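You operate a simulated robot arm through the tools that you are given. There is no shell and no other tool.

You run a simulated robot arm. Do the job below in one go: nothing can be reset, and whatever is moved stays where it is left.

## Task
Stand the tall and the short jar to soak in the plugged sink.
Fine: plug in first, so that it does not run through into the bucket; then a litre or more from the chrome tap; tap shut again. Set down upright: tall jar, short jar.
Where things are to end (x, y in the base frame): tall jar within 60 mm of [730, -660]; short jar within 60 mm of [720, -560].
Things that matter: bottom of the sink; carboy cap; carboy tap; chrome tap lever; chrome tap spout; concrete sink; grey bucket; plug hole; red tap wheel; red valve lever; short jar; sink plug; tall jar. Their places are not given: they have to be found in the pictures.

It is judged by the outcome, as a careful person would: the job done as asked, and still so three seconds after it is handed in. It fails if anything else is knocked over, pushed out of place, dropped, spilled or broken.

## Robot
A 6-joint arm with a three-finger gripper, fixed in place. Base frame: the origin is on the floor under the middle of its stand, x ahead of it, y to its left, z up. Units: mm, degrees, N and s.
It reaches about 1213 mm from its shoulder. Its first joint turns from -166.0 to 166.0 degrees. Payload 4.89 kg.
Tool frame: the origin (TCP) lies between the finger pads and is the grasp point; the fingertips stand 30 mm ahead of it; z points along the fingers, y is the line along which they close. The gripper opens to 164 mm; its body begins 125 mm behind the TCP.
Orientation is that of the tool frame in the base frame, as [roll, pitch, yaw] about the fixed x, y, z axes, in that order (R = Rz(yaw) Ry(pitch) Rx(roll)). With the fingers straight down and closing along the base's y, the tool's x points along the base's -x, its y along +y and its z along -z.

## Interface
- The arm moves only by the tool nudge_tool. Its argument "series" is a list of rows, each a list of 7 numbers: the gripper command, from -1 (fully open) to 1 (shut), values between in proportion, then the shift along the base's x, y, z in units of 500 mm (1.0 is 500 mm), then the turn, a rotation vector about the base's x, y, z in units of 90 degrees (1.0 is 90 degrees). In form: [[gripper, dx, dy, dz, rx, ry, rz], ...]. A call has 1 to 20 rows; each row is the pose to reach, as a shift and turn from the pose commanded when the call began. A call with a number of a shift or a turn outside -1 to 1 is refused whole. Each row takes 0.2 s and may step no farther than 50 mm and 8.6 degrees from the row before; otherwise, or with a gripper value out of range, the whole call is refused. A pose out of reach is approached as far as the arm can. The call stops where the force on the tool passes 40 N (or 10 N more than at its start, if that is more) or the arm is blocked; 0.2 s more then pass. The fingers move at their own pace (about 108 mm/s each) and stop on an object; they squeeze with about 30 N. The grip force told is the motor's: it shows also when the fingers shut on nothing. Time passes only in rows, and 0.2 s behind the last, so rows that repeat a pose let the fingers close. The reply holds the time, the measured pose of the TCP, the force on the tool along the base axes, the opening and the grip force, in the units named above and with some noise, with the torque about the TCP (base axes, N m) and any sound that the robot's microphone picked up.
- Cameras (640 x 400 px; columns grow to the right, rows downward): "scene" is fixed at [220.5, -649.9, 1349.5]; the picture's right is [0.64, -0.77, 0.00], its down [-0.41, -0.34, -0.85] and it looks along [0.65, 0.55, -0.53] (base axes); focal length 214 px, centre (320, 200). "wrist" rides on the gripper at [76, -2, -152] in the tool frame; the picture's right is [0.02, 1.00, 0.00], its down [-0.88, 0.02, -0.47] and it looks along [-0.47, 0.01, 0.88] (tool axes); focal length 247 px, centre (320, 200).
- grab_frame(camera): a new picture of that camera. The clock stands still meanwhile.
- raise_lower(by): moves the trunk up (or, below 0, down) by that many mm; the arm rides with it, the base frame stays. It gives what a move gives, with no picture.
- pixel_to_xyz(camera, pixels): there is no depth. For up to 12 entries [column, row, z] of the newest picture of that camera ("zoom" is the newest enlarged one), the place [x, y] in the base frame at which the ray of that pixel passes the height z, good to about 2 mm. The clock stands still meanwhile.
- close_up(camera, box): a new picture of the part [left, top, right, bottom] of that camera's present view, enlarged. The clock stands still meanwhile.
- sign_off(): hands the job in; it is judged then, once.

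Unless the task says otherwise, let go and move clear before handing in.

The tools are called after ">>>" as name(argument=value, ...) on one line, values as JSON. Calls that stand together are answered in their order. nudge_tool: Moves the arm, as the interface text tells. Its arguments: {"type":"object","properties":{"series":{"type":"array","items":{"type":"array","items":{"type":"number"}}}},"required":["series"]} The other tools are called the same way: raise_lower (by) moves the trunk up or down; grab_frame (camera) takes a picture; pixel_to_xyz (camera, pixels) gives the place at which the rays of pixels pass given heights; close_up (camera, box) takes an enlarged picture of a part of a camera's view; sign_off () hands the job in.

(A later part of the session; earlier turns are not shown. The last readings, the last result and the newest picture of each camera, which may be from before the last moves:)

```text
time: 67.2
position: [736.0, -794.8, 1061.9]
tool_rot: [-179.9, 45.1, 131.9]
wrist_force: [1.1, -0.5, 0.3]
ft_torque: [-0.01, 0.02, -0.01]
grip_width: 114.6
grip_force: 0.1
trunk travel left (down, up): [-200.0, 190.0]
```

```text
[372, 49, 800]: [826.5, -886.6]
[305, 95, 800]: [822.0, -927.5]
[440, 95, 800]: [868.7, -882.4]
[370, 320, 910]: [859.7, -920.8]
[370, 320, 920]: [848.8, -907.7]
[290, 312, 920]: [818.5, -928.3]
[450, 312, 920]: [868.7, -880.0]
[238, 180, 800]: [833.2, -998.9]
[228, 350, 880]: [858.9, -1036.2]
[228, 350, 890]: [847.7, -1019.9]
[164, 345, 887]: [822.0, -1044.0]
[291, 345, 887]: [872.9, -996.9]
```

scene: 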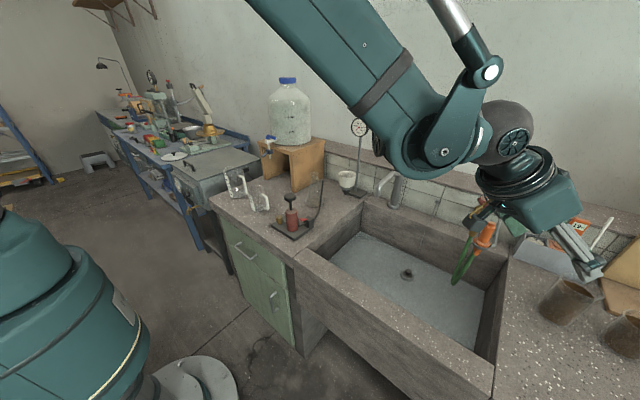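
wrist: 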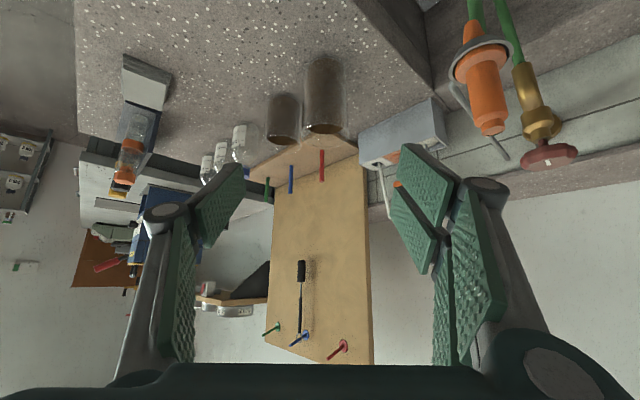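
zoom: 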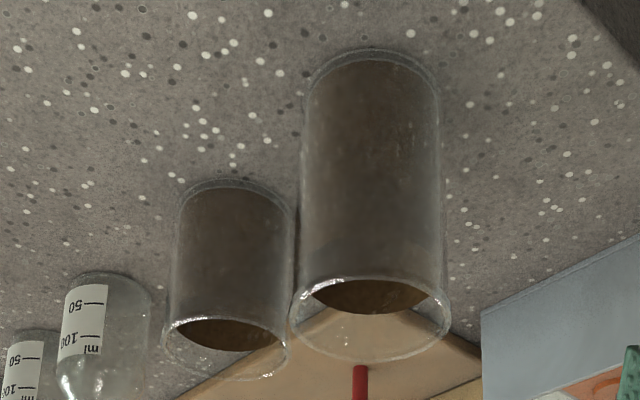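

Refined: tall jar axis (848,-910), rim z≈919, ≈66–70 mm wide; short jar axis (850,-1027), rim z≈886. Before closing in, I check the neighbouring grey box and board edges for clearance.

>>> pixel_to_xyz(camera="zoom", pixels=[[482, 312, 860], [482, 312, 840], [482, 400, 800], [320, 315, 815], [480, 355, 815], [320, 315, 800]])

>>> close_up(camera="scene", box=[500, 200, 640, 340])

```text
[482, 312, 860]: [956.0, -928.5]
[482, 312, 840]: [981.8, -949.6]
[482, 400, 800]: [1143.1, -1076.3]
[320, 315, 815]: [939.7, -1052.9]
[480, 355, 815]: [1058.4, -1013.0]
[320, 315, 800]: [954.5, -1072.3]
```

```text
2.86 times, centred on (570, 270) of scene
```

zoom: 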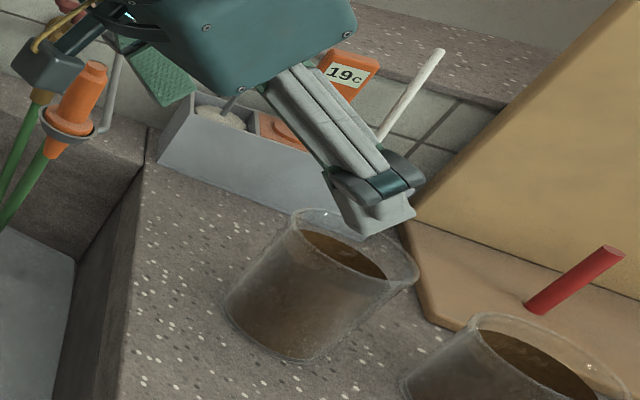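

>>> pixel_to_xyz(camera="zoom", pixels=[[158, 163, 800], [280, 208, 800], [188, 95, 870], [400, 225, 820], [425, 310, 820], [425, 318, 800], [90, 70, 930], [70, 130, 880]])

```text
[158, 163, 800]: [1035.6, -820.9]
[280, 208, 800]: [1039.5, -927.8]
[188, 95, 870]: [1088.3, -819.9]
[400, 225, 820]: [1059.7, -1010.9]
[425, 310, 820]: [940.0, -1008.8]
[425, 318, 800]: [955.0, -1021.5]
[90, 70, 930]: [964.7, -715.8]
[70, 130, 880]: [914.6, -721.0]
```

Surroundings are clear (box front at x≈1037, board corner ≈(945,-1010), nozzle ≈(940,-718)). Moving to the standoff in line with the tall jar.

>>> nudge_tool(series=[[-0.4, 0.033, -0.031, -0.072, 0, 0, 0], [-0.4, 0.067, -0.063, -0.144, 0, 0, 0], [-0.4, 0.101, -0.094, -0.216, 0, 0, 0], [-0.4, 0.101, -0.094, -0.216, 0, 0, 0]])

>>> grab_frame(camera="wrist")

```text
time: 68.2
position: [787.1, -838.6, 954.3]
tool_rot: [-180.0, 45.0, 132.0]
wrist_force: [0.2, -0.1, -0.6]
ft_torque: [-0.02, -0.01, 0.02]
grip_width: 114.7
grip_force: 0.1
trunk travel left (down, up): [-200.0, 190.0]
```

```text
taken
```

wrist: 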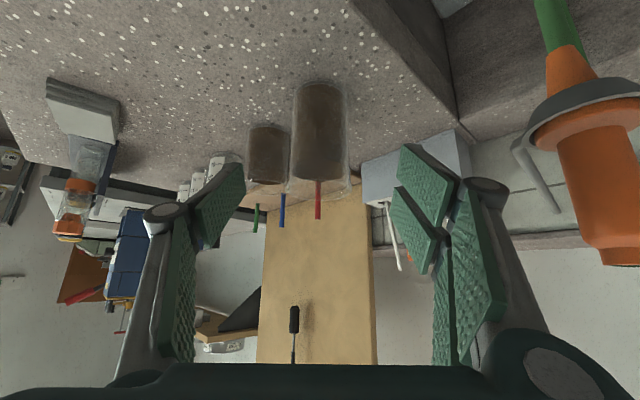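

The tall jar is centred (column ≈321). Advancing along the tool axis around it.

>>> nudge_tool(series=[[-0.4, 0.03, -0.035, -0.046, 0, 0, 0], [-0.4, 0.06, -0.071, -0.092, 0, 0, 0], [-0.4, 0.092, -0.107, -0.139, 0, 0, 0], [-0.4, 0.122, -0.143, -0.185, 0, 0, 0], [-0.4, 0.122, -0.143, -0.185, 0, 0, 0]])

>>> grab_frame(camera="wrist")

>>> close_up(camera="scene", box=[500, 200, 640, 370])

```text
time: 69.4
position: [849.2, -913.9, 863.6]
tool_rot: [-180.0, 45.2, 132.0]
wrist_force: [0.4, -0.3, 0.8]
ft_torque: [0.0, 0.0, 0.01]
grip_width: 114.9
grip_force: 0.0
trunk travel left (down, up): [-200.0, 190.0]
```

```text
taken
```

wrist: 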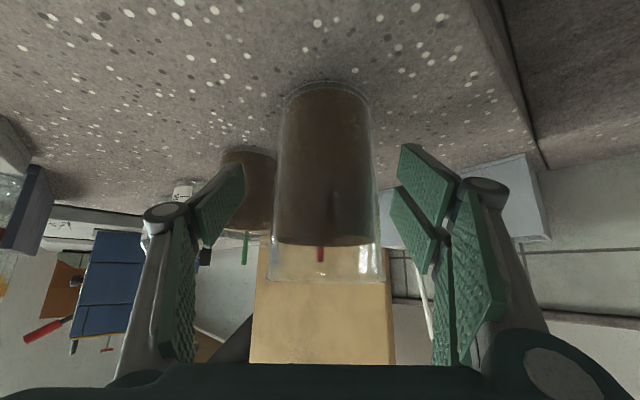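

```text
2.35 times, centred on (570, 285) of scene
```

zoom: 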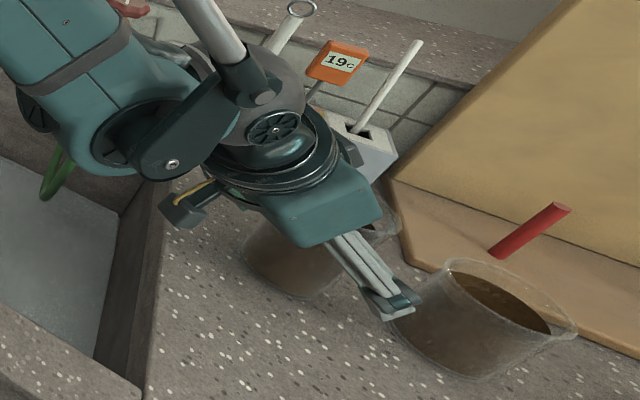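

Jar sits between the pads, about 3 mm toward the right pad. Small correction, then close.

>>> nudge_tool(series=[[-0.4, 0.003, 0.006, 0, 0, 0, 0], [0, 0.003, 0.006, 0, 0, 0, 0], [0.5, 0.003, 0.006, 0, 0, 0, 0], [1, 0.003, 0.006, 0, 0, 0, 0], [1, 0.003, 0.006, 0, 0, 0, 0], [1, 0.003, 0.006, 0, 0, 0, 0]])

>>> grab_frame(camera="wrist")

>>> close_up(camera="scene", box=[500, 200, 640, 370])

```text
time: 70.8
position: [850.8, -910.1, 863.8]
tool_rot: [-179.9, 45.1, 132.0]
wrist_force: [1.2, 0.1, 0.2]
ft_torque: [0.08, -0.09, -0.02]
grip_width: 67.4
grip_force: 29.9
trunk travel left (down, up): [-200.0, 190.0]
```

```text
taken
```

wrist: 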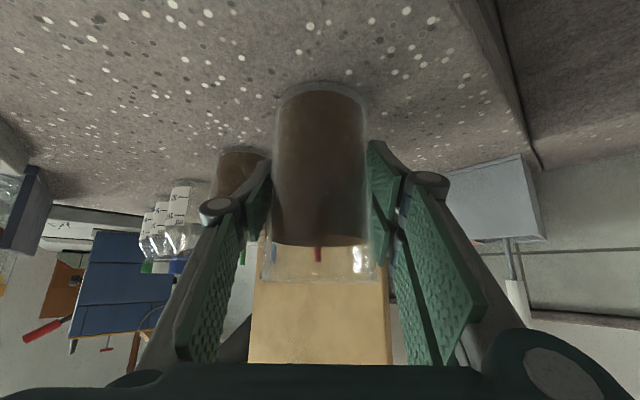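

```text
2.35 times, centred on (570, 285) of scene
```

zoom: 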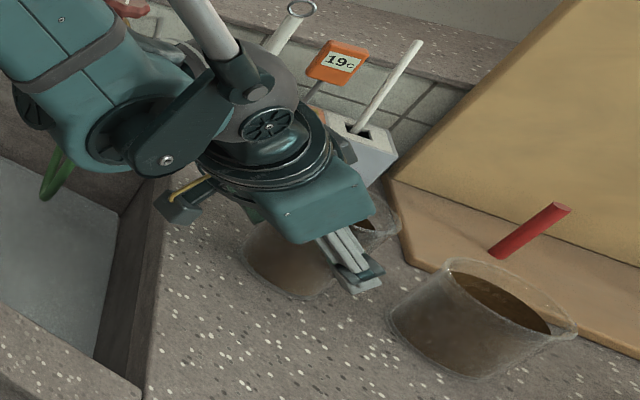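

Gripped at 67.4 mm, 30 N. Lifting slowly straight up.

>>> nudge_tool(series=[[1, 0, 0, 0.01, 0, 0, 0], [1, 0, 0, 0.025, 0, 0, 0], [1, 0, 0, 0.045, 0, 0, 0], [1, 0, 0, 0.07, 0, 0, 0], [1, 0, 0, 0.1, 0, 0, 0], [1, 0, 0, 0.13, 0, 0, 0], [1, 0, 0, 0.16, 0, 0, 0]])

>>> grab_frame(camera="wrist")

>>> close_up(camera="scene", box=[500, 180, 640, 350])

```text
time: 72.4
position: [851.6, -908.8, 941.3]
tool_rot: [-180.0, 45.0, 132.0]
wrist_force: [0.2, -0.8, -2.4]
ft_torque: [-0.01, -0.02, 0.0]
grip_width: 67.7
grip_force: 30.3
trunk travel left (down, up): [-200.0, 190.0]
```

```text
taken
```

wrist: 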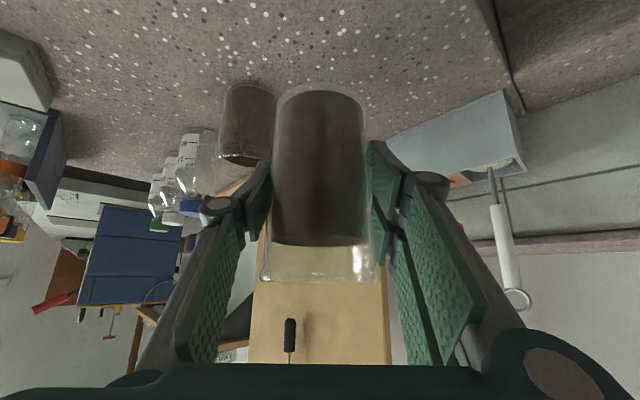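

```text
2.35 times, centred on (570, 265) of scene
```

zoom: 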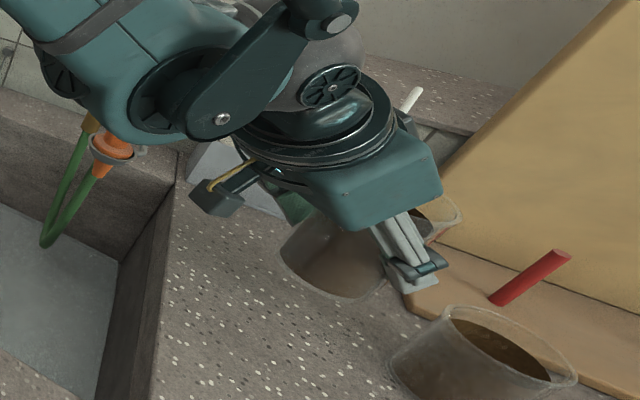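

Jar is lifted cleanly (≈2.4 N) and upright. I check where the hanging hose is before carrying the jar into the sink.

>>> grab_frame(camera="scene")

>>> pixel_to_xyz(camera="scene", pixels=[[454, 282, 620], [454, 282, 660], [454, 282, 700], [454, 282, 740], [305, 246, 800], [497, 350, 800], [360, 234, 612], [478, 354, 612]])

```text
taken
```

scene: 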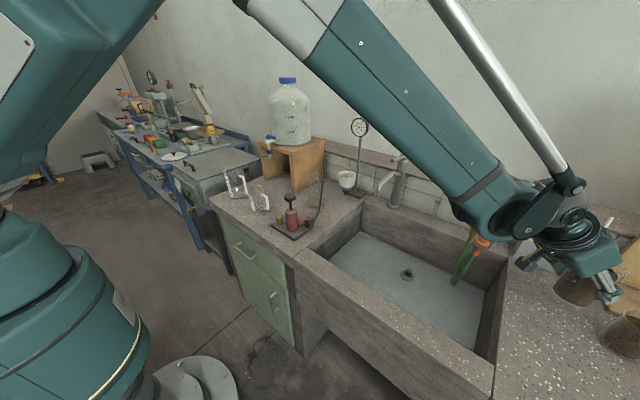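

```text
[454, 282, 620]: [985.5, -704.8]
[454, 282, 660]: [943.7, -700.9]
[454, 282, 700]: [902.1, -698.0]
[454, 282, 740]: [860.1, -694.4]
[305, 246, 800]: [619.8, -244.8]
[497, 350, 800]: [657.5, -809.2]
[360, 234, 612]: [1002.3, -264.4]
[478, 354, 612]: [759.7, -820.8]
```

The hose hangs at x>900, out of the way. I'll carry the jar back and over the sink while turning the hand about the vertical to azimuth −90° (pointing along −y), jar kept upright.

>>> nudge_tool(series=[[1, -0.03, 0.01, 0.02, 0, 0, -0.02], [1, -0.08, 0.03, 0.03, 0, 0, -0.05], [1, -0.13, 0.05, 0.038, 0, 0, -0.085], [1, -0.18, 0.075, 0.038, 0, 0, -0.12], [1, -0.215, 0.11, 0.038, 0, 0, -0.16], [1, -0.235, 0.155, 0.038, 0, 0, -0.2], [1, -0.244, 0.205, 0.038, 0, 0, -0.24], [1, -0.244, 0.255, 0.038, 0, 0, -0.28], [1, -0.244, 0.305, 0.038, 0, 0, -0.32], [1, -0.244, 0.355, 0.038, 0, 0, -0.36], [1, -0.244, 0.405, 0.038, 0, 0, -0.4], [1, -0.244, 0.45, 0.038, 0, 0, -0.435], [1, -0.244, 0.485, 0.038, 0, 0, -0.4667], [1, -0.244, 0.498, 0.038, 0, 0, -0.4667], [1, -0.244, 0.498, 0.038, 0, 0, -0.4667]])

>>> grab_frame(camera="wrist")

>>> grab_frame(camera="scene")

```text
time: 75.6
position: [728.7, -660.8, 960.0]
tool_rot: [-179.9, 45.2, 90.1]
wrist_force: [-0.1, 0.5, -1.3]
ft_torque: [-0.04, -0.02, -0.05]
grip_width: 67.4
grip_force: 30.7
trunk travel left (down, up): [-200.0, 190.0]
```

```text
taken
```

wrist: 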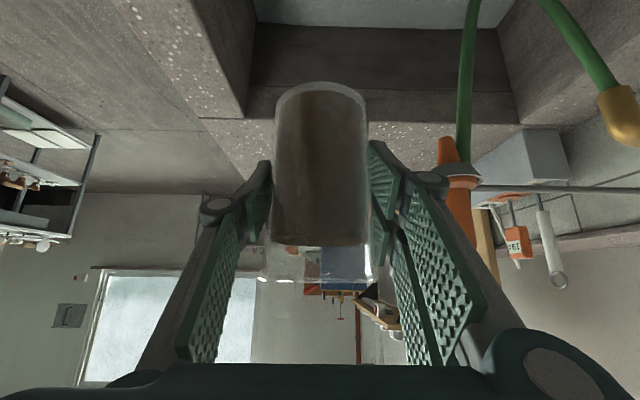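

```text
taken
```

scene: 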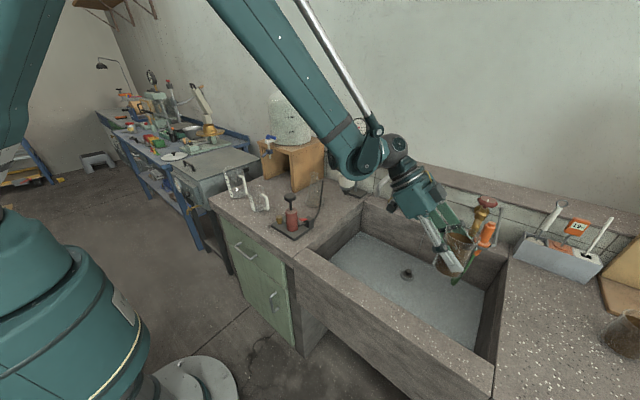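

Jar is above the target at (729,-661). Descending in stages; first 150 mm.

>>> nudge_tool(series=[[1, 0, 0, -0.05, 0, 0, 0], [1, 0, 0, -0.1, 0, 0, 0], [1, 0, 0, -0.15, 0, 0, 0], [1, 0, 0, -0.2, 0, 0, 0], [1, 0, 0, -0.25, 0, 0, 0], [1, 0, 0, -0.3, 0, 0, 0]])

>>> grab_frame(camera="wrist")

>>> grab_frame(camera="scene")

>>> close_up(camera="scene", box=[340, 160, 500, 330])

```text
time: 77.0
position: [728.0, -661.5, 808.8]
tool_rot: [180.0, 45.1, 90.0]
wrist_force: [-0.1, -0.2, -1.2]
ft_torque: [0.05, -0.08, 0.07]
grip_width: 67.5
grip_force: 29.5
trunk travel left (down, up): [-200.0, 190.0]
```

```text
taken
```

wrist: 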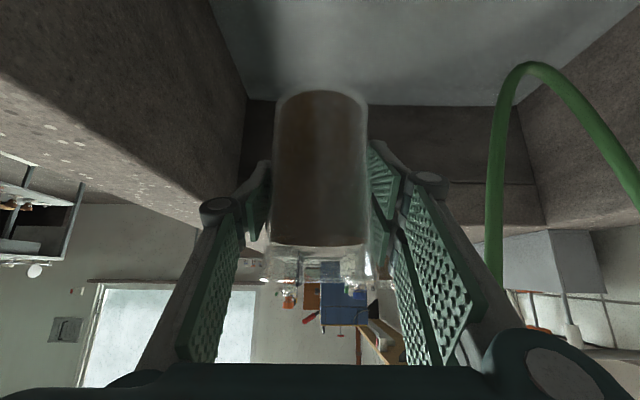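

```text
taken
```

scene: 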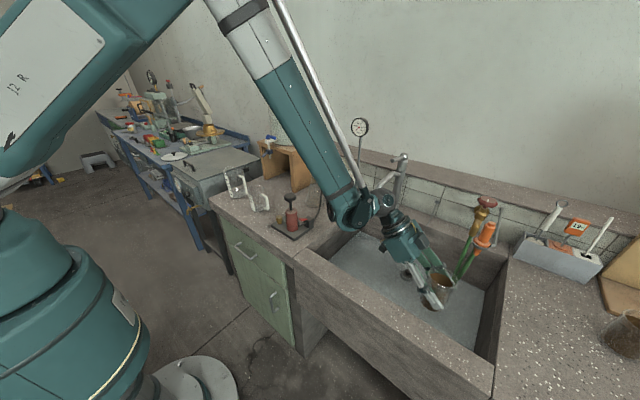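

```text
2.35 times, centred on (420, 245) of scene
```

zoom: 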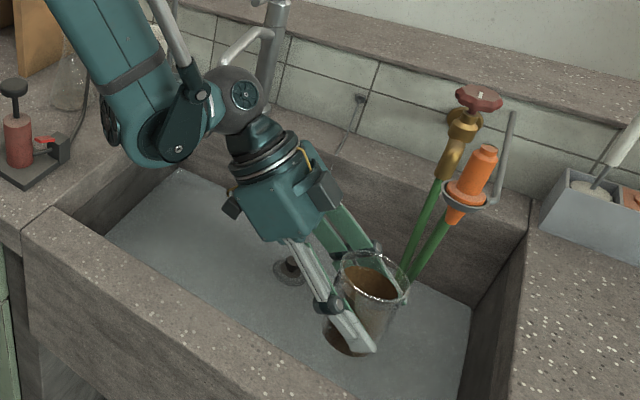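

The jar is upright; the forearm end joint would pass close (≈20 mm) over the front rim at full depth, so I'll turn the hand another −20° about the vertical to shift the wrist inward before descending.

>>> nudge_tool(series=[[1, 0, 0, 0, 0, 0, -0.056], [1, 0, 0, 0, 0, 0, -0.111], [1, 0, 0, 0, 0, 0, -0.167], [1, 0, 0, 0, 0, 0, -0.222], [1, 0, 0, -0.04, 0, 0, -0.222], [1, 0, 0, -0.08, 0, 0, -0.222], [1, 0, 0, -0.12, 0, 0, -0.222], [1, 0, 0, -0.16, 0, 0, -0.222]])

>>> grab_frame(camera="wrist")

>>> grab_frame(camera="scene")

>>> close_up(camera="scene", box=[340, 160, 500, 330])

```text
time: 78.8
position: [729.5, -660.5, 732.4]
tool_rot: [-180.0, 45.1, 70.0]
wrist_force: [-1.2, -0.4, -1.7]
ft_torque: [0.0, -0.11, 0.05]
grip_width: 67.2
grip_force: 30.7
trunk travel left (down, up): [-200.0, 190.0]
```

```text
taken
```

wrist: 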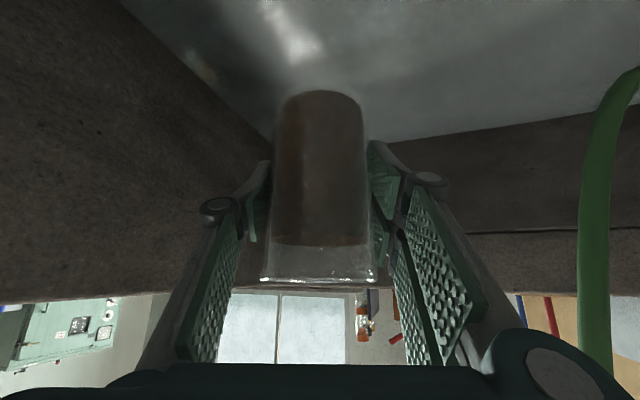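

```text
taken
```

scene: 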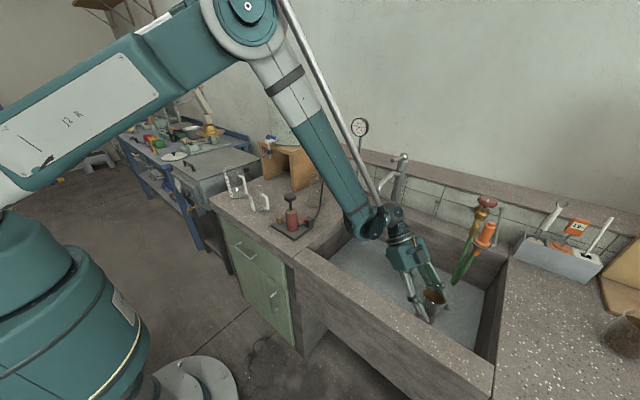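

```text
2.35 times, centred on (420, 245) of scene
```

zoom: 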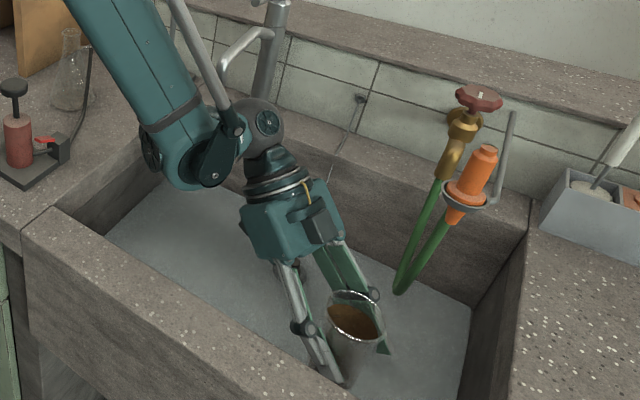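

Clearances look fine. Descending further to just above the floor.

>>> nudge_tool(series=[[1, 0, 0, -0.03, 0, 0, 0], [1, 0, 0, -0.06, 0, 0, 0], [1, 0, 0, -0.085, 0, 0, 0], [1, 0, 0, -0.1, 0, 0, 0]])

>>> grab_frame(camera="wrist")

>>> close_up(camera="scene", box=[340, 160, 500, 330])

```text
time: 79.8
position: [728.7, -660.5, 678.7]
tool_rot: [-180.0, 45.1, 70.0]
wrist_force: [-1.1, 0.1, -0.9]
ft_torque: [0.0, 0.01, -0.04]
grip_width: 67.3
grip_force: 29.7
trunk travel left (down, up): [-200.0, 190.0]
```

```text
taken
```

wrist: 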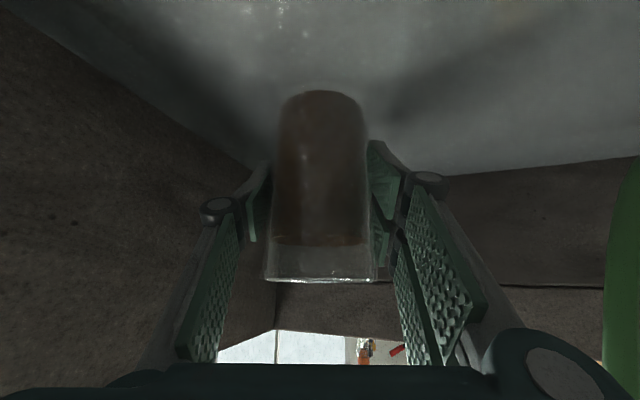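

```text
2.35 times, centred on (420, 245) of scene
```

zoom: 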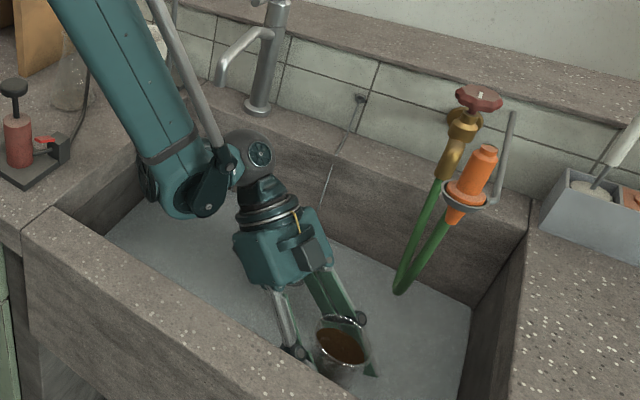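

Now lowering in 2 mm steps until the jar touches the floor.

>>> nudge_tool(series=[[1, 0, 0, -0.004, 0, 0, 0], [1, 0, 0, -0.008, 0, 0, 0], [1, 0, 0, -0.011, 0, 0, 0], [1, 0, 0, -0.014, 0, 0, 0]])

```text
time: 80.8
position: [728.8, -660.6, 674.2]
tool_rot: [180.0, 45.1, 69.9]
wrist_force: [1.7, 2.3, 13.3]
ft_torque: [0.17, -0.07, -0.23]
grip_width: 67.1
grip_force: 29.8
trunk travel left (down, up): [-200.0, 190.0]
```

Contact felt (13 N up) at TCP z≈674. Easing off, then opening to ~90 mm so the fingers clear the jar without touching the front wall.

>>> nudge_tool(series=[[1, 0, 0, 0.003, 0, 0, 0], [0.6, 0, 0, 0.003, 0, 0, 0], [0.2, 0, 0, 0.003, 0, 0, 0], [-0.1, 0, 0, 0.003, 0, 0, 0], [-0.1, 0, 0, 0.003, 0, 0, 0], [-0.1, 0, 0, 0.003, 0, 0, 0]])

>>> grab_frame(camera="wrist")

>>> close_up(camera="scene", box=[380, 240, 470, 340])

```text
time: 82.2
position: [727.6, -660.1, 674.2]
tool_rot: [179.9, 44.9, 69.9]
wrist_force: [-0.2, 0.2, 0.1]
ft_torque: [0.0, 0.0, -0.05]
grip_width: 89.9
grip_force: 0.0
trunk travel left (down, up): [-200.0, 190.0]
```

```text
taken
```

wrist: 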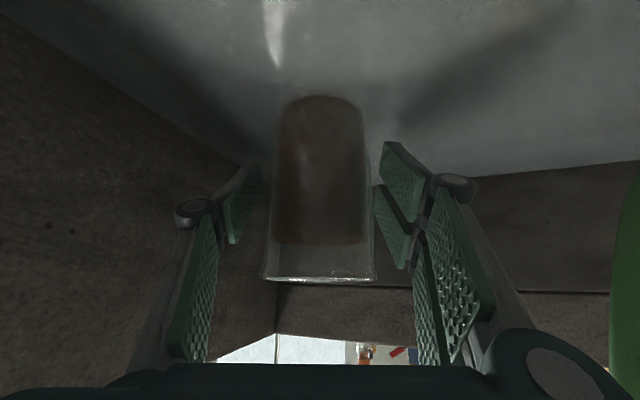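

```text
4.00 times, centred on (425, 290) of scene
```

zoom: 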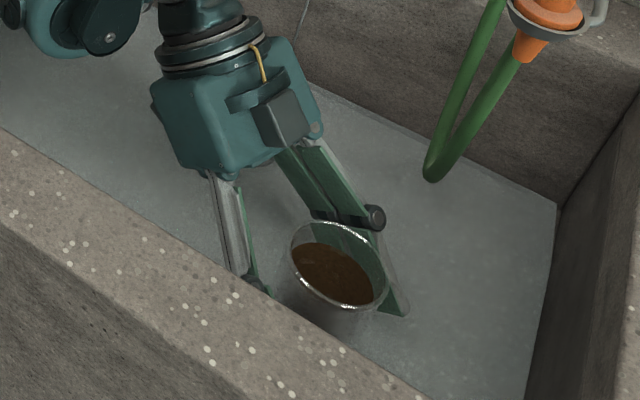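

The jar stands free. The wrist would near the spout if I backed along the tool axis, so I'll withdraw straight up instead (fingers flank the jar with ~10 mm either side).

>>> nudge_tool(series=[[-0.1, 0, 0, 0.02, 0, 0, 0], [-0.1, 0, 0, 0.05, 0, 0, 0], [-0.1, 0, 0, 0.09, 0, 0, 0], [-0.1, 0, 0, 0.13, 0, 0, 0], [-0.1, 0, 0, 0.18, 0, 0, 0], [-0.1, 0, 0, 0.24, 0, 0, 0], [-0.1, 0, 0, 0.3, 0, 0, 0], [-0.1, 0, 0, 0.36, 0, 0, 0]])

>>> grab_frame(camera="wrist")

>>> grab_frame(camera="scene")

>>> close_up(camera="scene", box=[380, 240, 470, 340])

```text
time: 84.0
position: [728.9, -661.2, 853.7]
tool_rot: [-180.0, 45.2, 70.1]
wrist_force: [0.8, -0.5, -1.1]
ft_torque: [0.01, 0.1, -0.07]
grip_width: 90.0
grip_force: 0.2
trunk travel left (down, up): [-200.0, 190.0]
```

```text
taken
```

wrist: 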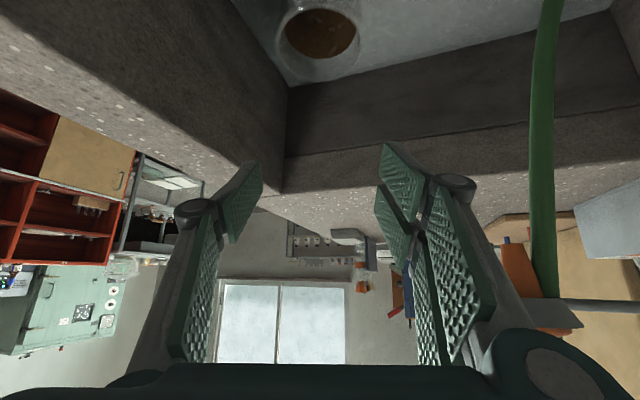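

```text
taken
```

scene: 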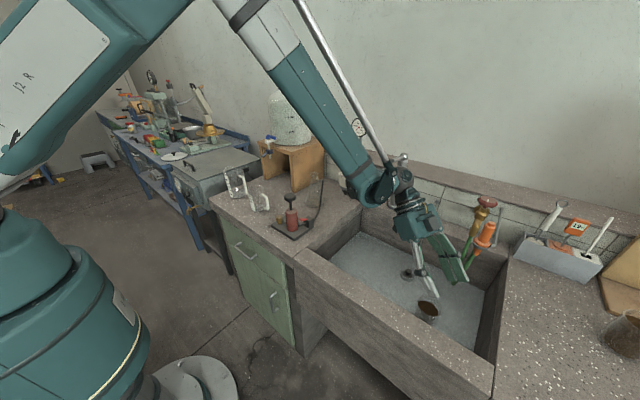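

```text
4.00 times, centred on (425, 290) of scene
```

zoom: 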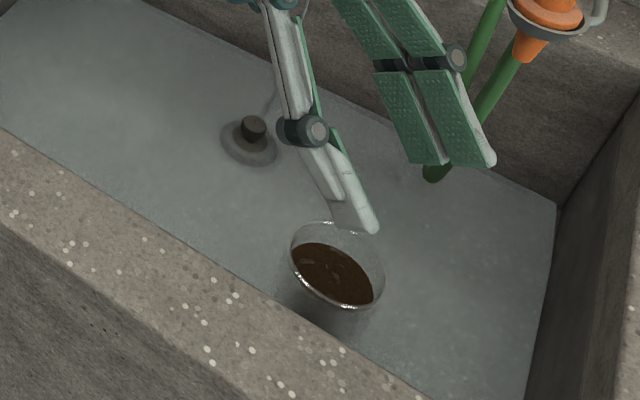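

Tall jar stands upright at its place (scene zoom (338,270)). Next the short jar: rise, turn back to azimuth −50° and go to its standoff.

>>> nudge_tool(series=[[-0.1, 0, 0, 0.06, 0, 0, 0], [-0.1, 0, 0, 0.13, 0, 0, 0], [-0.2, 0, 0, 0.2, 0, 0, 0.05], [-0.4, -0.01, -0.03, 0.25, 0, 0, 0.12], [-0.4, -0.03, -0.08, 0.28, 0, 0, 0.19], [-0.4, -0.05, -0.14, 0.29, 0, 0, 0.26], [-0.4, -0.058, -0.2, 0.29, 0, 0, 0.33], [-0.4, -0.058, -0.27, 0.29, 0, 0, 0.4], [-0.4, -0.04, -0.34, 0.28, 0, 0, 0.47], [-0.4, -0.01, -0.41, 0.26, 0, 0, 0.54], [-0.4, 0.03, -0.47, 0.24, 0, 0, 0.6], [-0.4, 0.07, -0.53, 0.225, 0, 0, 0.6667], [-0.4, 0.106, -0.57, 0.21, 0, 0, 0.6667], [-0.4, 0.106, -0.57, 0.21, 0, 0, 0.6667]])

>>> grab_frame(camera="wrist")

>>> grab_frame(camera="scene")

```text
time: 87.0
position: [782.2, -946.1, 959.1]
tool_rot: [-179.9, 45.0, 130.1]
wrist_force: [0.8, -0.5, -1.0]
ft_torque: [0.01, 0.01, 0.0]
grip_width: 114.7
grip_force: 0.1
trunk travel left (down, up): [-200.0, 190.0]
```

```text
taken
```

wrist: 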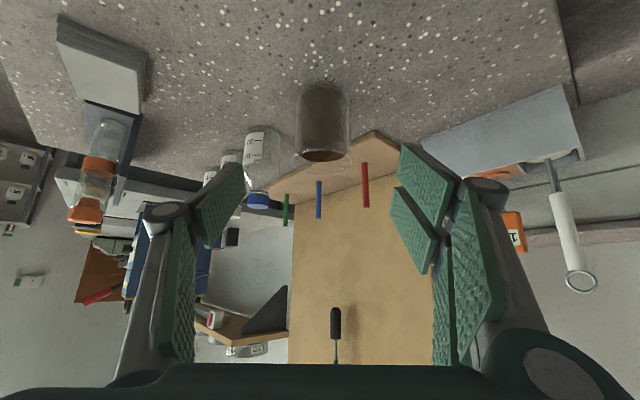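

```text
taken
```

scene: 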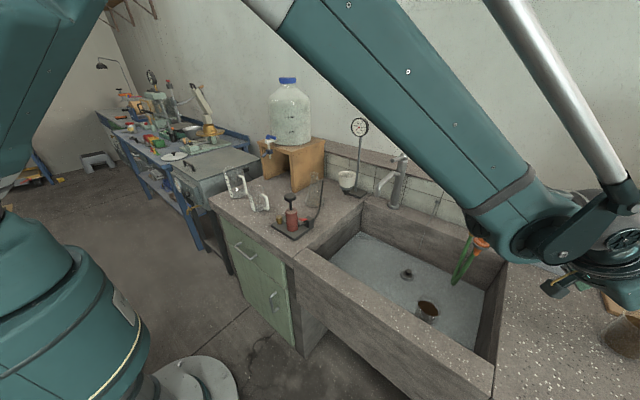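

Short jar is centred at column ≈323; a bottle with a blue cap stands left of it. I'll check the bottle's distance to the left finger.

>>> close_up(camera="wrist", box=[220, 60, 400, 220])

>>> pixel_to_xyz(camera="wrist", pixels=[[263, 130, 800], [323, 83, 800], [296, 100, 800], [350, 100, 800], [322, 152, 886], [298, 148, 886], [350, 148, 886], [247, 137, 800], [280, 137, 800]])

```text
2.50 times, centred on (310, 140) of wrist
```

zoom: 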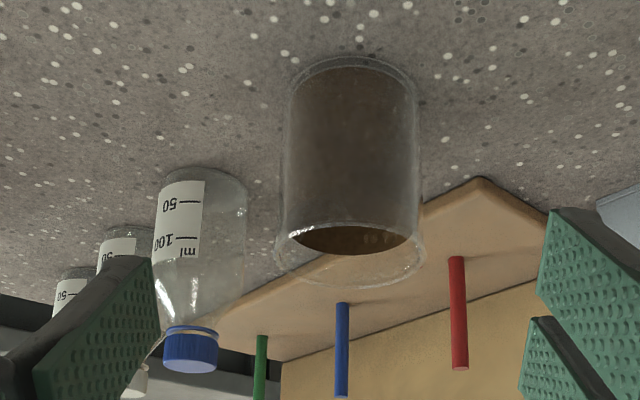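

```text
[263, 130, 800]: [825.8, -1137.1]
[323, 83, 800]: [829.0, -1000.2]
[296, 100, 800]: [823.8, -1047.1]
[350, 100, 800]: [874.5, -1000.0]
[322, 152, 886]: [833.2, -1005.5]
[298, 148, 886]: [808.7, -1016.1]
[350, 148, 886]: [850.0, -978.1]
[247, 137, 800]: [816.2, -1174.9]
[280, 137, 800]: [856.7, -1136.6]
```

Bottle ≈(840,-1158): ample room. I'll narrow the opening to ~100 mm and advance along the tool axis to the short jar at (850,-1026).

>>> nudge_tool(series=[[-0.22, 0.027, -0.032, -0.043, 0, 0, 0], [-0.22, 0.054, -0.064, -0.086, 0, 0, 0], [-0.22, 0.081, -0.096, -0.129, 0, 0, 0], [-0.22, 0.108, -0.128, -0.171, 0, 0, 0], [-0.22, 0.136, -0.16, -0.214, 0, 0, 0], [-0.22, 0.136, -0.16, -0.214, 0, 0, 0]])

>>> grab_frame(camera="wrist")

>>> grab_frame(camera="scene")

```text
time: 88.4
position: [848.6, -1021.9, 853.3]
tool_rot: [179.9, 45.1, 130.0]
wrist_force: [0.9, 0.7, 0.0]
ft_torque: [0.01, -0.02, 0.03]
grip_width: 100.1
grip_force: 0.1
trunk travel left (down, up): [-200.0, 190.0]
```

```text
taken
```

wrist: 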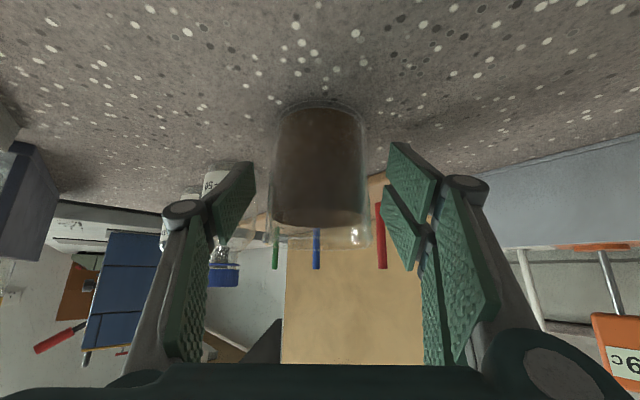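

```text
taken
```

scene: 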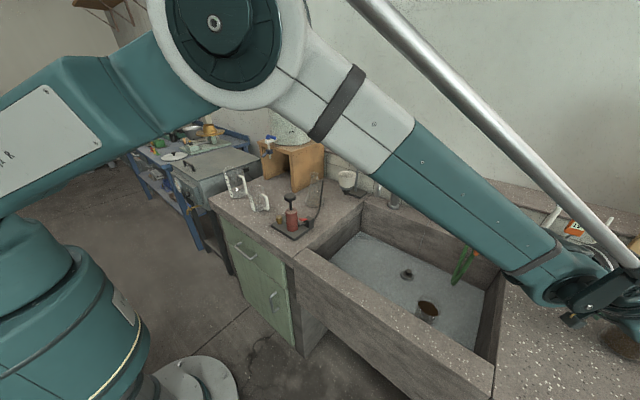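

The short jar is centred between pads (column ≈321). Closing.

>>> nudge_tool(series=[[0.1, 0.001, -0.004, 0, 0, 0, 0], [0.5, 0.001, -0.004, 0, 0, 0, 0], [1, 0.001, -0.004, 0, 0, 0, 0], [1, 0.001, -0.004, 0, 0, 0, 0], [1, 0.001, -0.004, 0, 0, 0, 0]])

>>> grab_frame(camera="wrist")

```text
time: 89.6
position: [849.7, -1025.0, 853.9]
tool_rot: [-179.9, 45.1, 129.8]
wrist_force: [0.9, 0.4, -0.7]
ft_torque: [-0.02, 0.0, -0.01]
grip_width: 67.3
grip_force: 30.4
trunk travel left (down, up): [-200.0, 190.0]
```

```text
taken
```

wrist: 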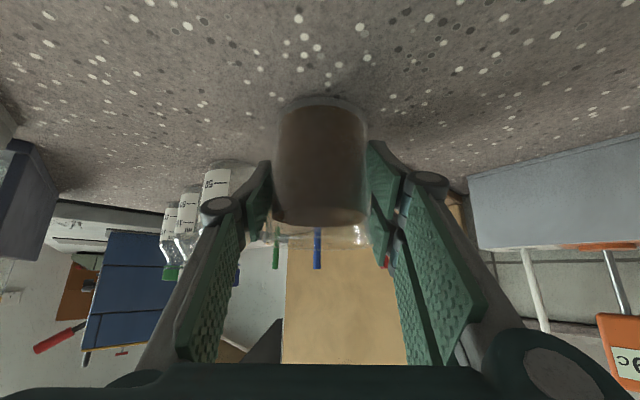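

Gripped at 67.3 mm. Lifting straight up slowly.

>>> nudge_tool(series=[[1, 0, 0, 0.01, 0, 0, 0], [1, 0, 0, 0.025, 0, 0, 0], [1, 0, 0, 0.05, 0, 0, 0], [1, 0, 0, 0.08, 0, 0, 0], [1, 0, 0, 0.12, 0, 0, 0], [1, 0, 0, 0.16, 0, 0, 0], [1, 0, 0, 0.2, 0, 0, 0]])

>>> grab_frame(camera="wrist")

```text
time: 91.2
position: [851.6, -1026.4, 954.1]
tool_rot: [180.0, 44.9, 130.0]
wrist_force: [0.5, -0.5, -1.9]
ft_torque: [-0.01, 0.01, 0.0]
grip_width: 66.8
grip_force: 30.1
trunk travel left (down, up): [-200.0, 190.0]
```

```text
taken
```

wrist: 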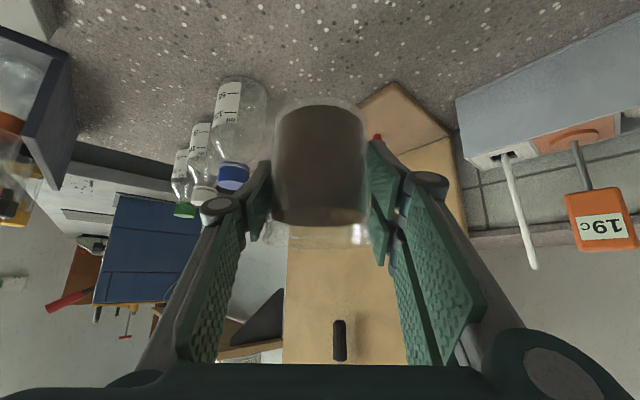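

Short jar is lifted upright. Carrying it over the sink to (718,-575) while turning the hand to azimuth −100°.

>>> nudge_tool(series=[[1, -0.03, 0.01, 0.01, 0, 0, -0.02], [1, -0.08, 0.03, 0.02, 0, 0, -0.05], [1, -0.13, 0.055, 0.022, 0, 0, -0.08], [1, -0.175, 0.085, 0.022, 0, 0, -0.11], [1, -0.21, 0.125, 0.022, 0, 0, -0.14], [1, -0.235, 0.17, 0.022, 0, 0, -0.17], [1, -0.25, 0.22, 0.022, 0, 0, -0.2], [1, -0.26, 0.27, 0.022, 0, 0, -0.235], [1, -0.265, 0.325, 0.022, 0, 0, -0.27], [1, -0.267, 0.38, 0.022, 0, 0, -0.305], [1, -0.267, 0.435, 0.022, 0, 0, -0.34], [1, -0.267, 0.49, 0.022, 0, 0, -0.375], [1, -0.267, 0.545, 0.022, 0, 0, -0.41], [1, -0.267, 0.6, 0.022, 0, 0, -0.445], [1, -0.267, 0.655, 0.022, 0, 0, -0.48], [1, -0.267, 0.71, 0.022, 0, 0, -0.51], [1, -0.267, 0.765, 0.022, 0, 0, -0.535], [1, -0.267, 0.815, 0.022, 0, 0, -0.5556], [1, -0.267, 0.865, 0.022, 0, 0, -0.5556], [1, -0.267, 0.9028, 0.022, 0, 0, -0.5556]])

>>> grab_frame(camera="wrist")

>>> grab_frame(camera="scene")

>>> close_up(camera="scene", box=[320, 120, 480, 330])

```text
time: 95.4
position: [717.3, -575.5, 962.0]
tool_rot: [179.9, 45.0, 80.1]
wrist_force: [0.3, -1.9, -2.2]
ft_torque: [0.0, -0.01, -0.02]
grip_width: 66.9
grip_force: 30.2
trunk travel left (down, up): [-200.0, 190.0]
```

```text
taken
```

wrist: 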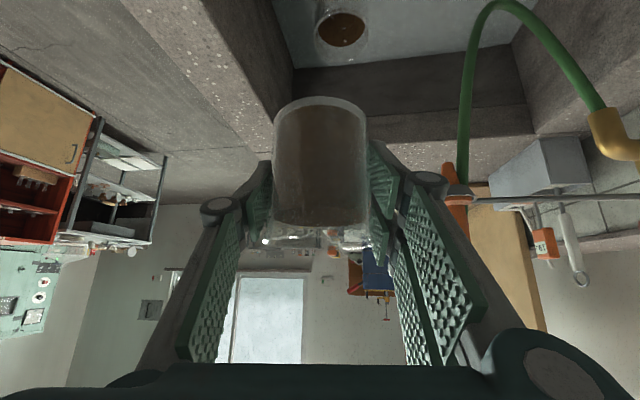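

```text
taken
```

scene: 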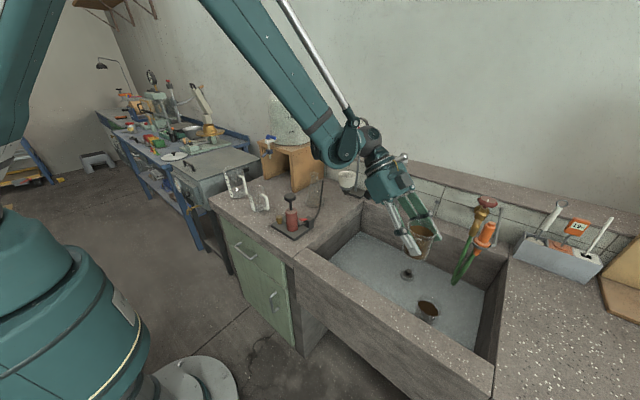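

```text
1.90 times, centred on (400, 225) of scene
```

zoom: 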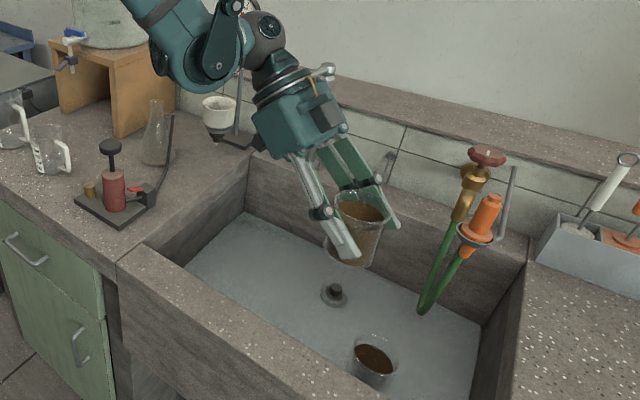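

Over the target with clearance. Descending in stages, checking the wrist against the spout and rim.

>>> nudge_tool(series=[[1, 0, 0, -0.05, 0, 0, 0], [1, 0, 0, -0.1, 0, 0, 0], [1, 0, 0, -0.15, 0, 0, 0], [1, 0, 0, -0.2, 0, 0, 0], [1, 0, 0, -0.25, 0, 0, 0], [1, 0, 0, -0.3, 0, 0, 0]])

>>> grab_frame(camera="wrist")

>>> close_up(camera="scene", box=[320, 140, 480, 330])

```text
time: 96.8
position: [715.5, -576.1, 810.2]
tool_rot: [179.9, 45.2, 80.0]
wrist_force: [-0.6, 0.4, -1.0]
ft_torque: [0.0, -0.12, 0.1]
grip_width: 67.0
grip_force: 29.8
trunk travel left (down, up): [-200.0, 190.0]
```

```text
taken
```

wrist: 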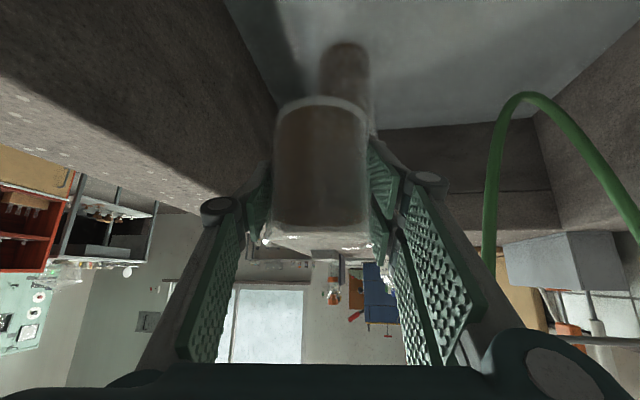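

```text
2.11 times, centred on (400, 235) of scene
```

zoom: 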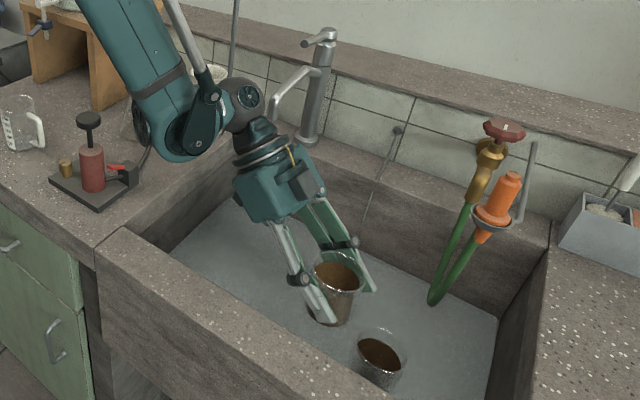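

Wrist has ≈60 mm to the spout and the forearm stays above the rim. Continue down 115 mm.

>>> nudge_tool(series=[[1, 0.003, 0.001, -0.04, 0, 0, 0], [1, 0.003, 0.001, -0.08, 0, 0, 0], [1, 0.003, 0.001, -0.12, 0, 0, 0], [1, 0.003, 0.001, -0.16, 0, 0, 0], [1, 0.003, 0.001, -0.2, 0, 0, 0], [1, 0.003, 0.001, -0.23, 0, 0, 0]])

>>> grab_frame(camera="wrist")

>>> grab_frame(camera="scene")

>>> close_up(camera="scene", box=[320, 140, 480, 330])

```text
time: 98.2
position: [718.8, -576.9, 696.2]
tool_rot: [-179.9, 45.1, 80.0]
wrist_force: [-0.3, 1.0, -1.9]
ft_torque: [0.03, -0.04, 0.04]
grip_width: 66.2
grip_force: 29.8
trunk travel left (down, up): [-200.0, 190.0]
```

```text
taken
```

wrist: 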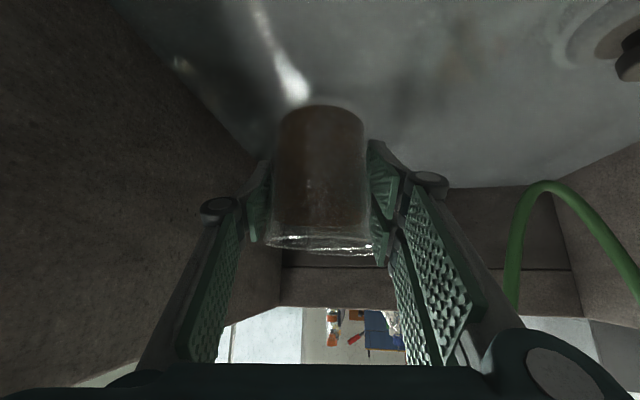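

```text
taken
```

scene: 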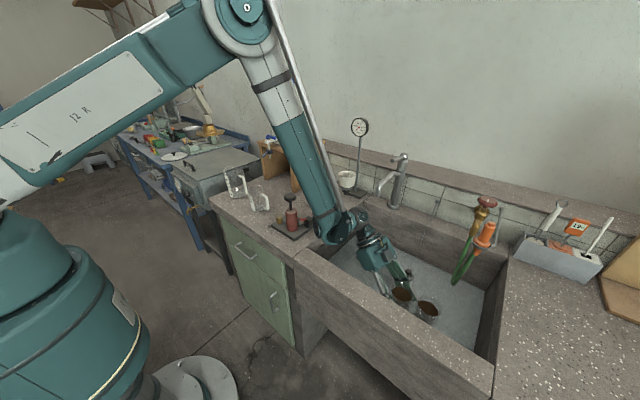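

```text
2.11 times, centred on (400, 235) of scene
```

zoom: 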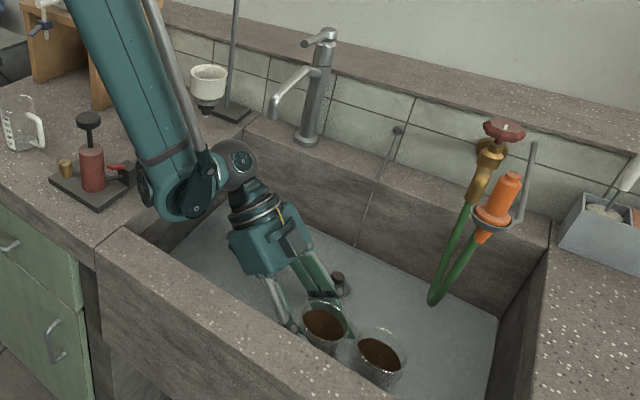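

>>> close_up(camera="scene", box=[295, 190, 375, 260])

```text
5.71 times, centred on (335, 225) of scene
```

zoom: 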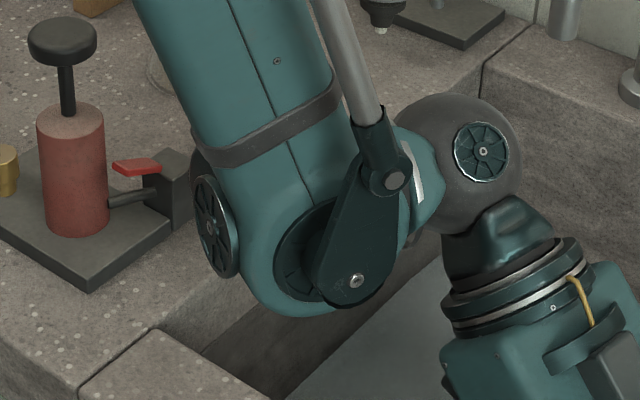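

Forearm end's lowest point is ≈50 mm above the rim now, and I have ~32 mm to go — enough. Lowering to just above the floor, then in 2 mm steps.

>>> nudge_tool(series=[[1, 0, 0, -0.02, 0, 0, 0], [1, 0, 0, -0.036, 0, 0, 0], [1, 0, 0, -0.048, 0, 0, 0], [1, 0, 0, -0.052, 0, 0, 0], [1, 0, 0, -0.056, 0, 0, 0], [1, 0, 0, -0.06, 0, 0, 0], [1, 0, 0, -0.063, 0, 0, 0]])

>>> close_up(camera="scene", box=[360, 230, 460, 340])

```text
time: 99.8
position: [716.4, -575.4, 665.8]
tool_rot: [180.0, 45.1, 80.1]
wrist_force: [0.6, -1.2, -1.2]
ft_torque: [0.0, 0.0, -0.01]
grip_width: 66.8
grip_force: 30.6
trunk travel left (down, up): [-200.0, 190.0]
```

```text
3.64 times, centred on (410, 285) of scene
```

zoom: 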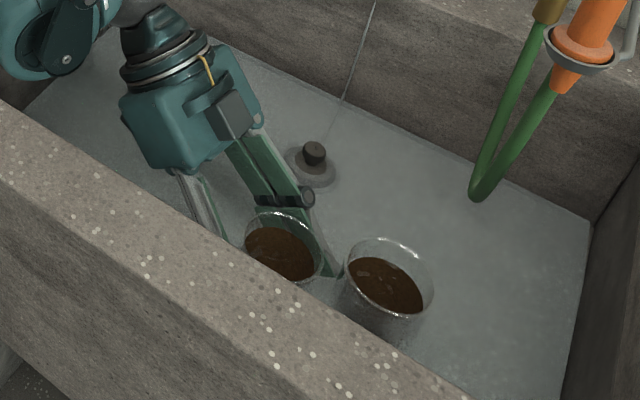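

Not touching yet at z≈666; the right finger keeps ≈30 mm from the tall jar. Continue in small steps.

>>> nudge_tool(series=[[1, 0, 0, -0.003, 0, 0, 0], [1, 0, 0, -0.006, 0, 0, 0], [1, 0, 0, -0.009, 0, 0, 0]])

```text
time: 100.6
position: [718.0, -575.4, 663.1]
tool_rot: [179.9, 45.1, 80.0]
wrist_force: [0.9, -2.6, 11.4]
ft_torque: [-0.04, -0.1, -0.08]
grip_width: 66.5
grip_force: 30.5
trunk travel left (down, up): [-200.0, 190.0]
```

Contact (11 N up). Easing off and opening to ~88 mm.

>>> nudge_tool(series=[[1, 0, 0, 0.003, 0, 0, 0], [0.6, 0, 0, 0.003, 0, 0, 0], [0.2, 0, 0, 0.003, 0, 0, 0], [-0.08, 0, 0, 0.003, 0, 0, 0], [-0.08, 0, 0, 0.003, 0, 0, 0], [-0.08, 0, 0, 0.003, 0, 0, 0]])

>>> grab_frame(camera="wrist")

>>> close_up(camera="scene", box=[360, 230, 460, 340])

```text
time: 102.0
position: [717.8, -574.4, 663.3]
tool_rot: [-179.9, 45.0, 80.0]
wrist_force: [-0.1, -0.7, 0.0]
ft_torque: [-0.03, -0.01, 0.02]
grip_width: 88.4
grip_force: 0.1
trunk travel left (down, up): [-200.0, 190.0]
```

```text
taken
```

wrist: 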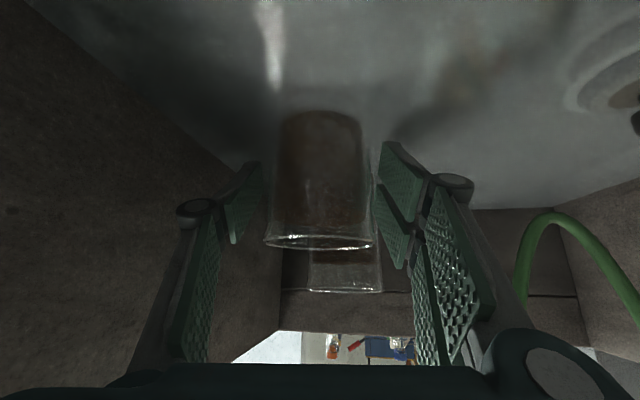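

```text
3.64 times, centred on (410, 285) of scene
```

zoom: 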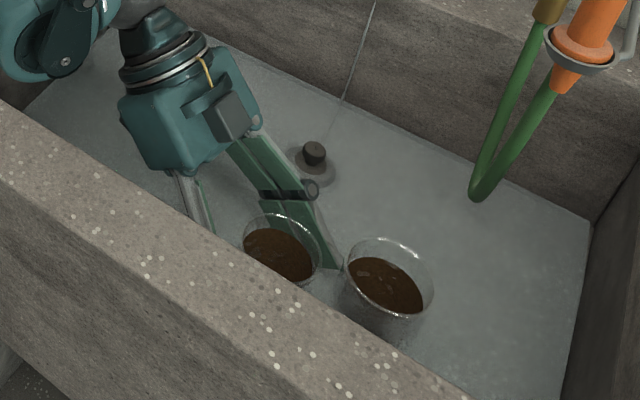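

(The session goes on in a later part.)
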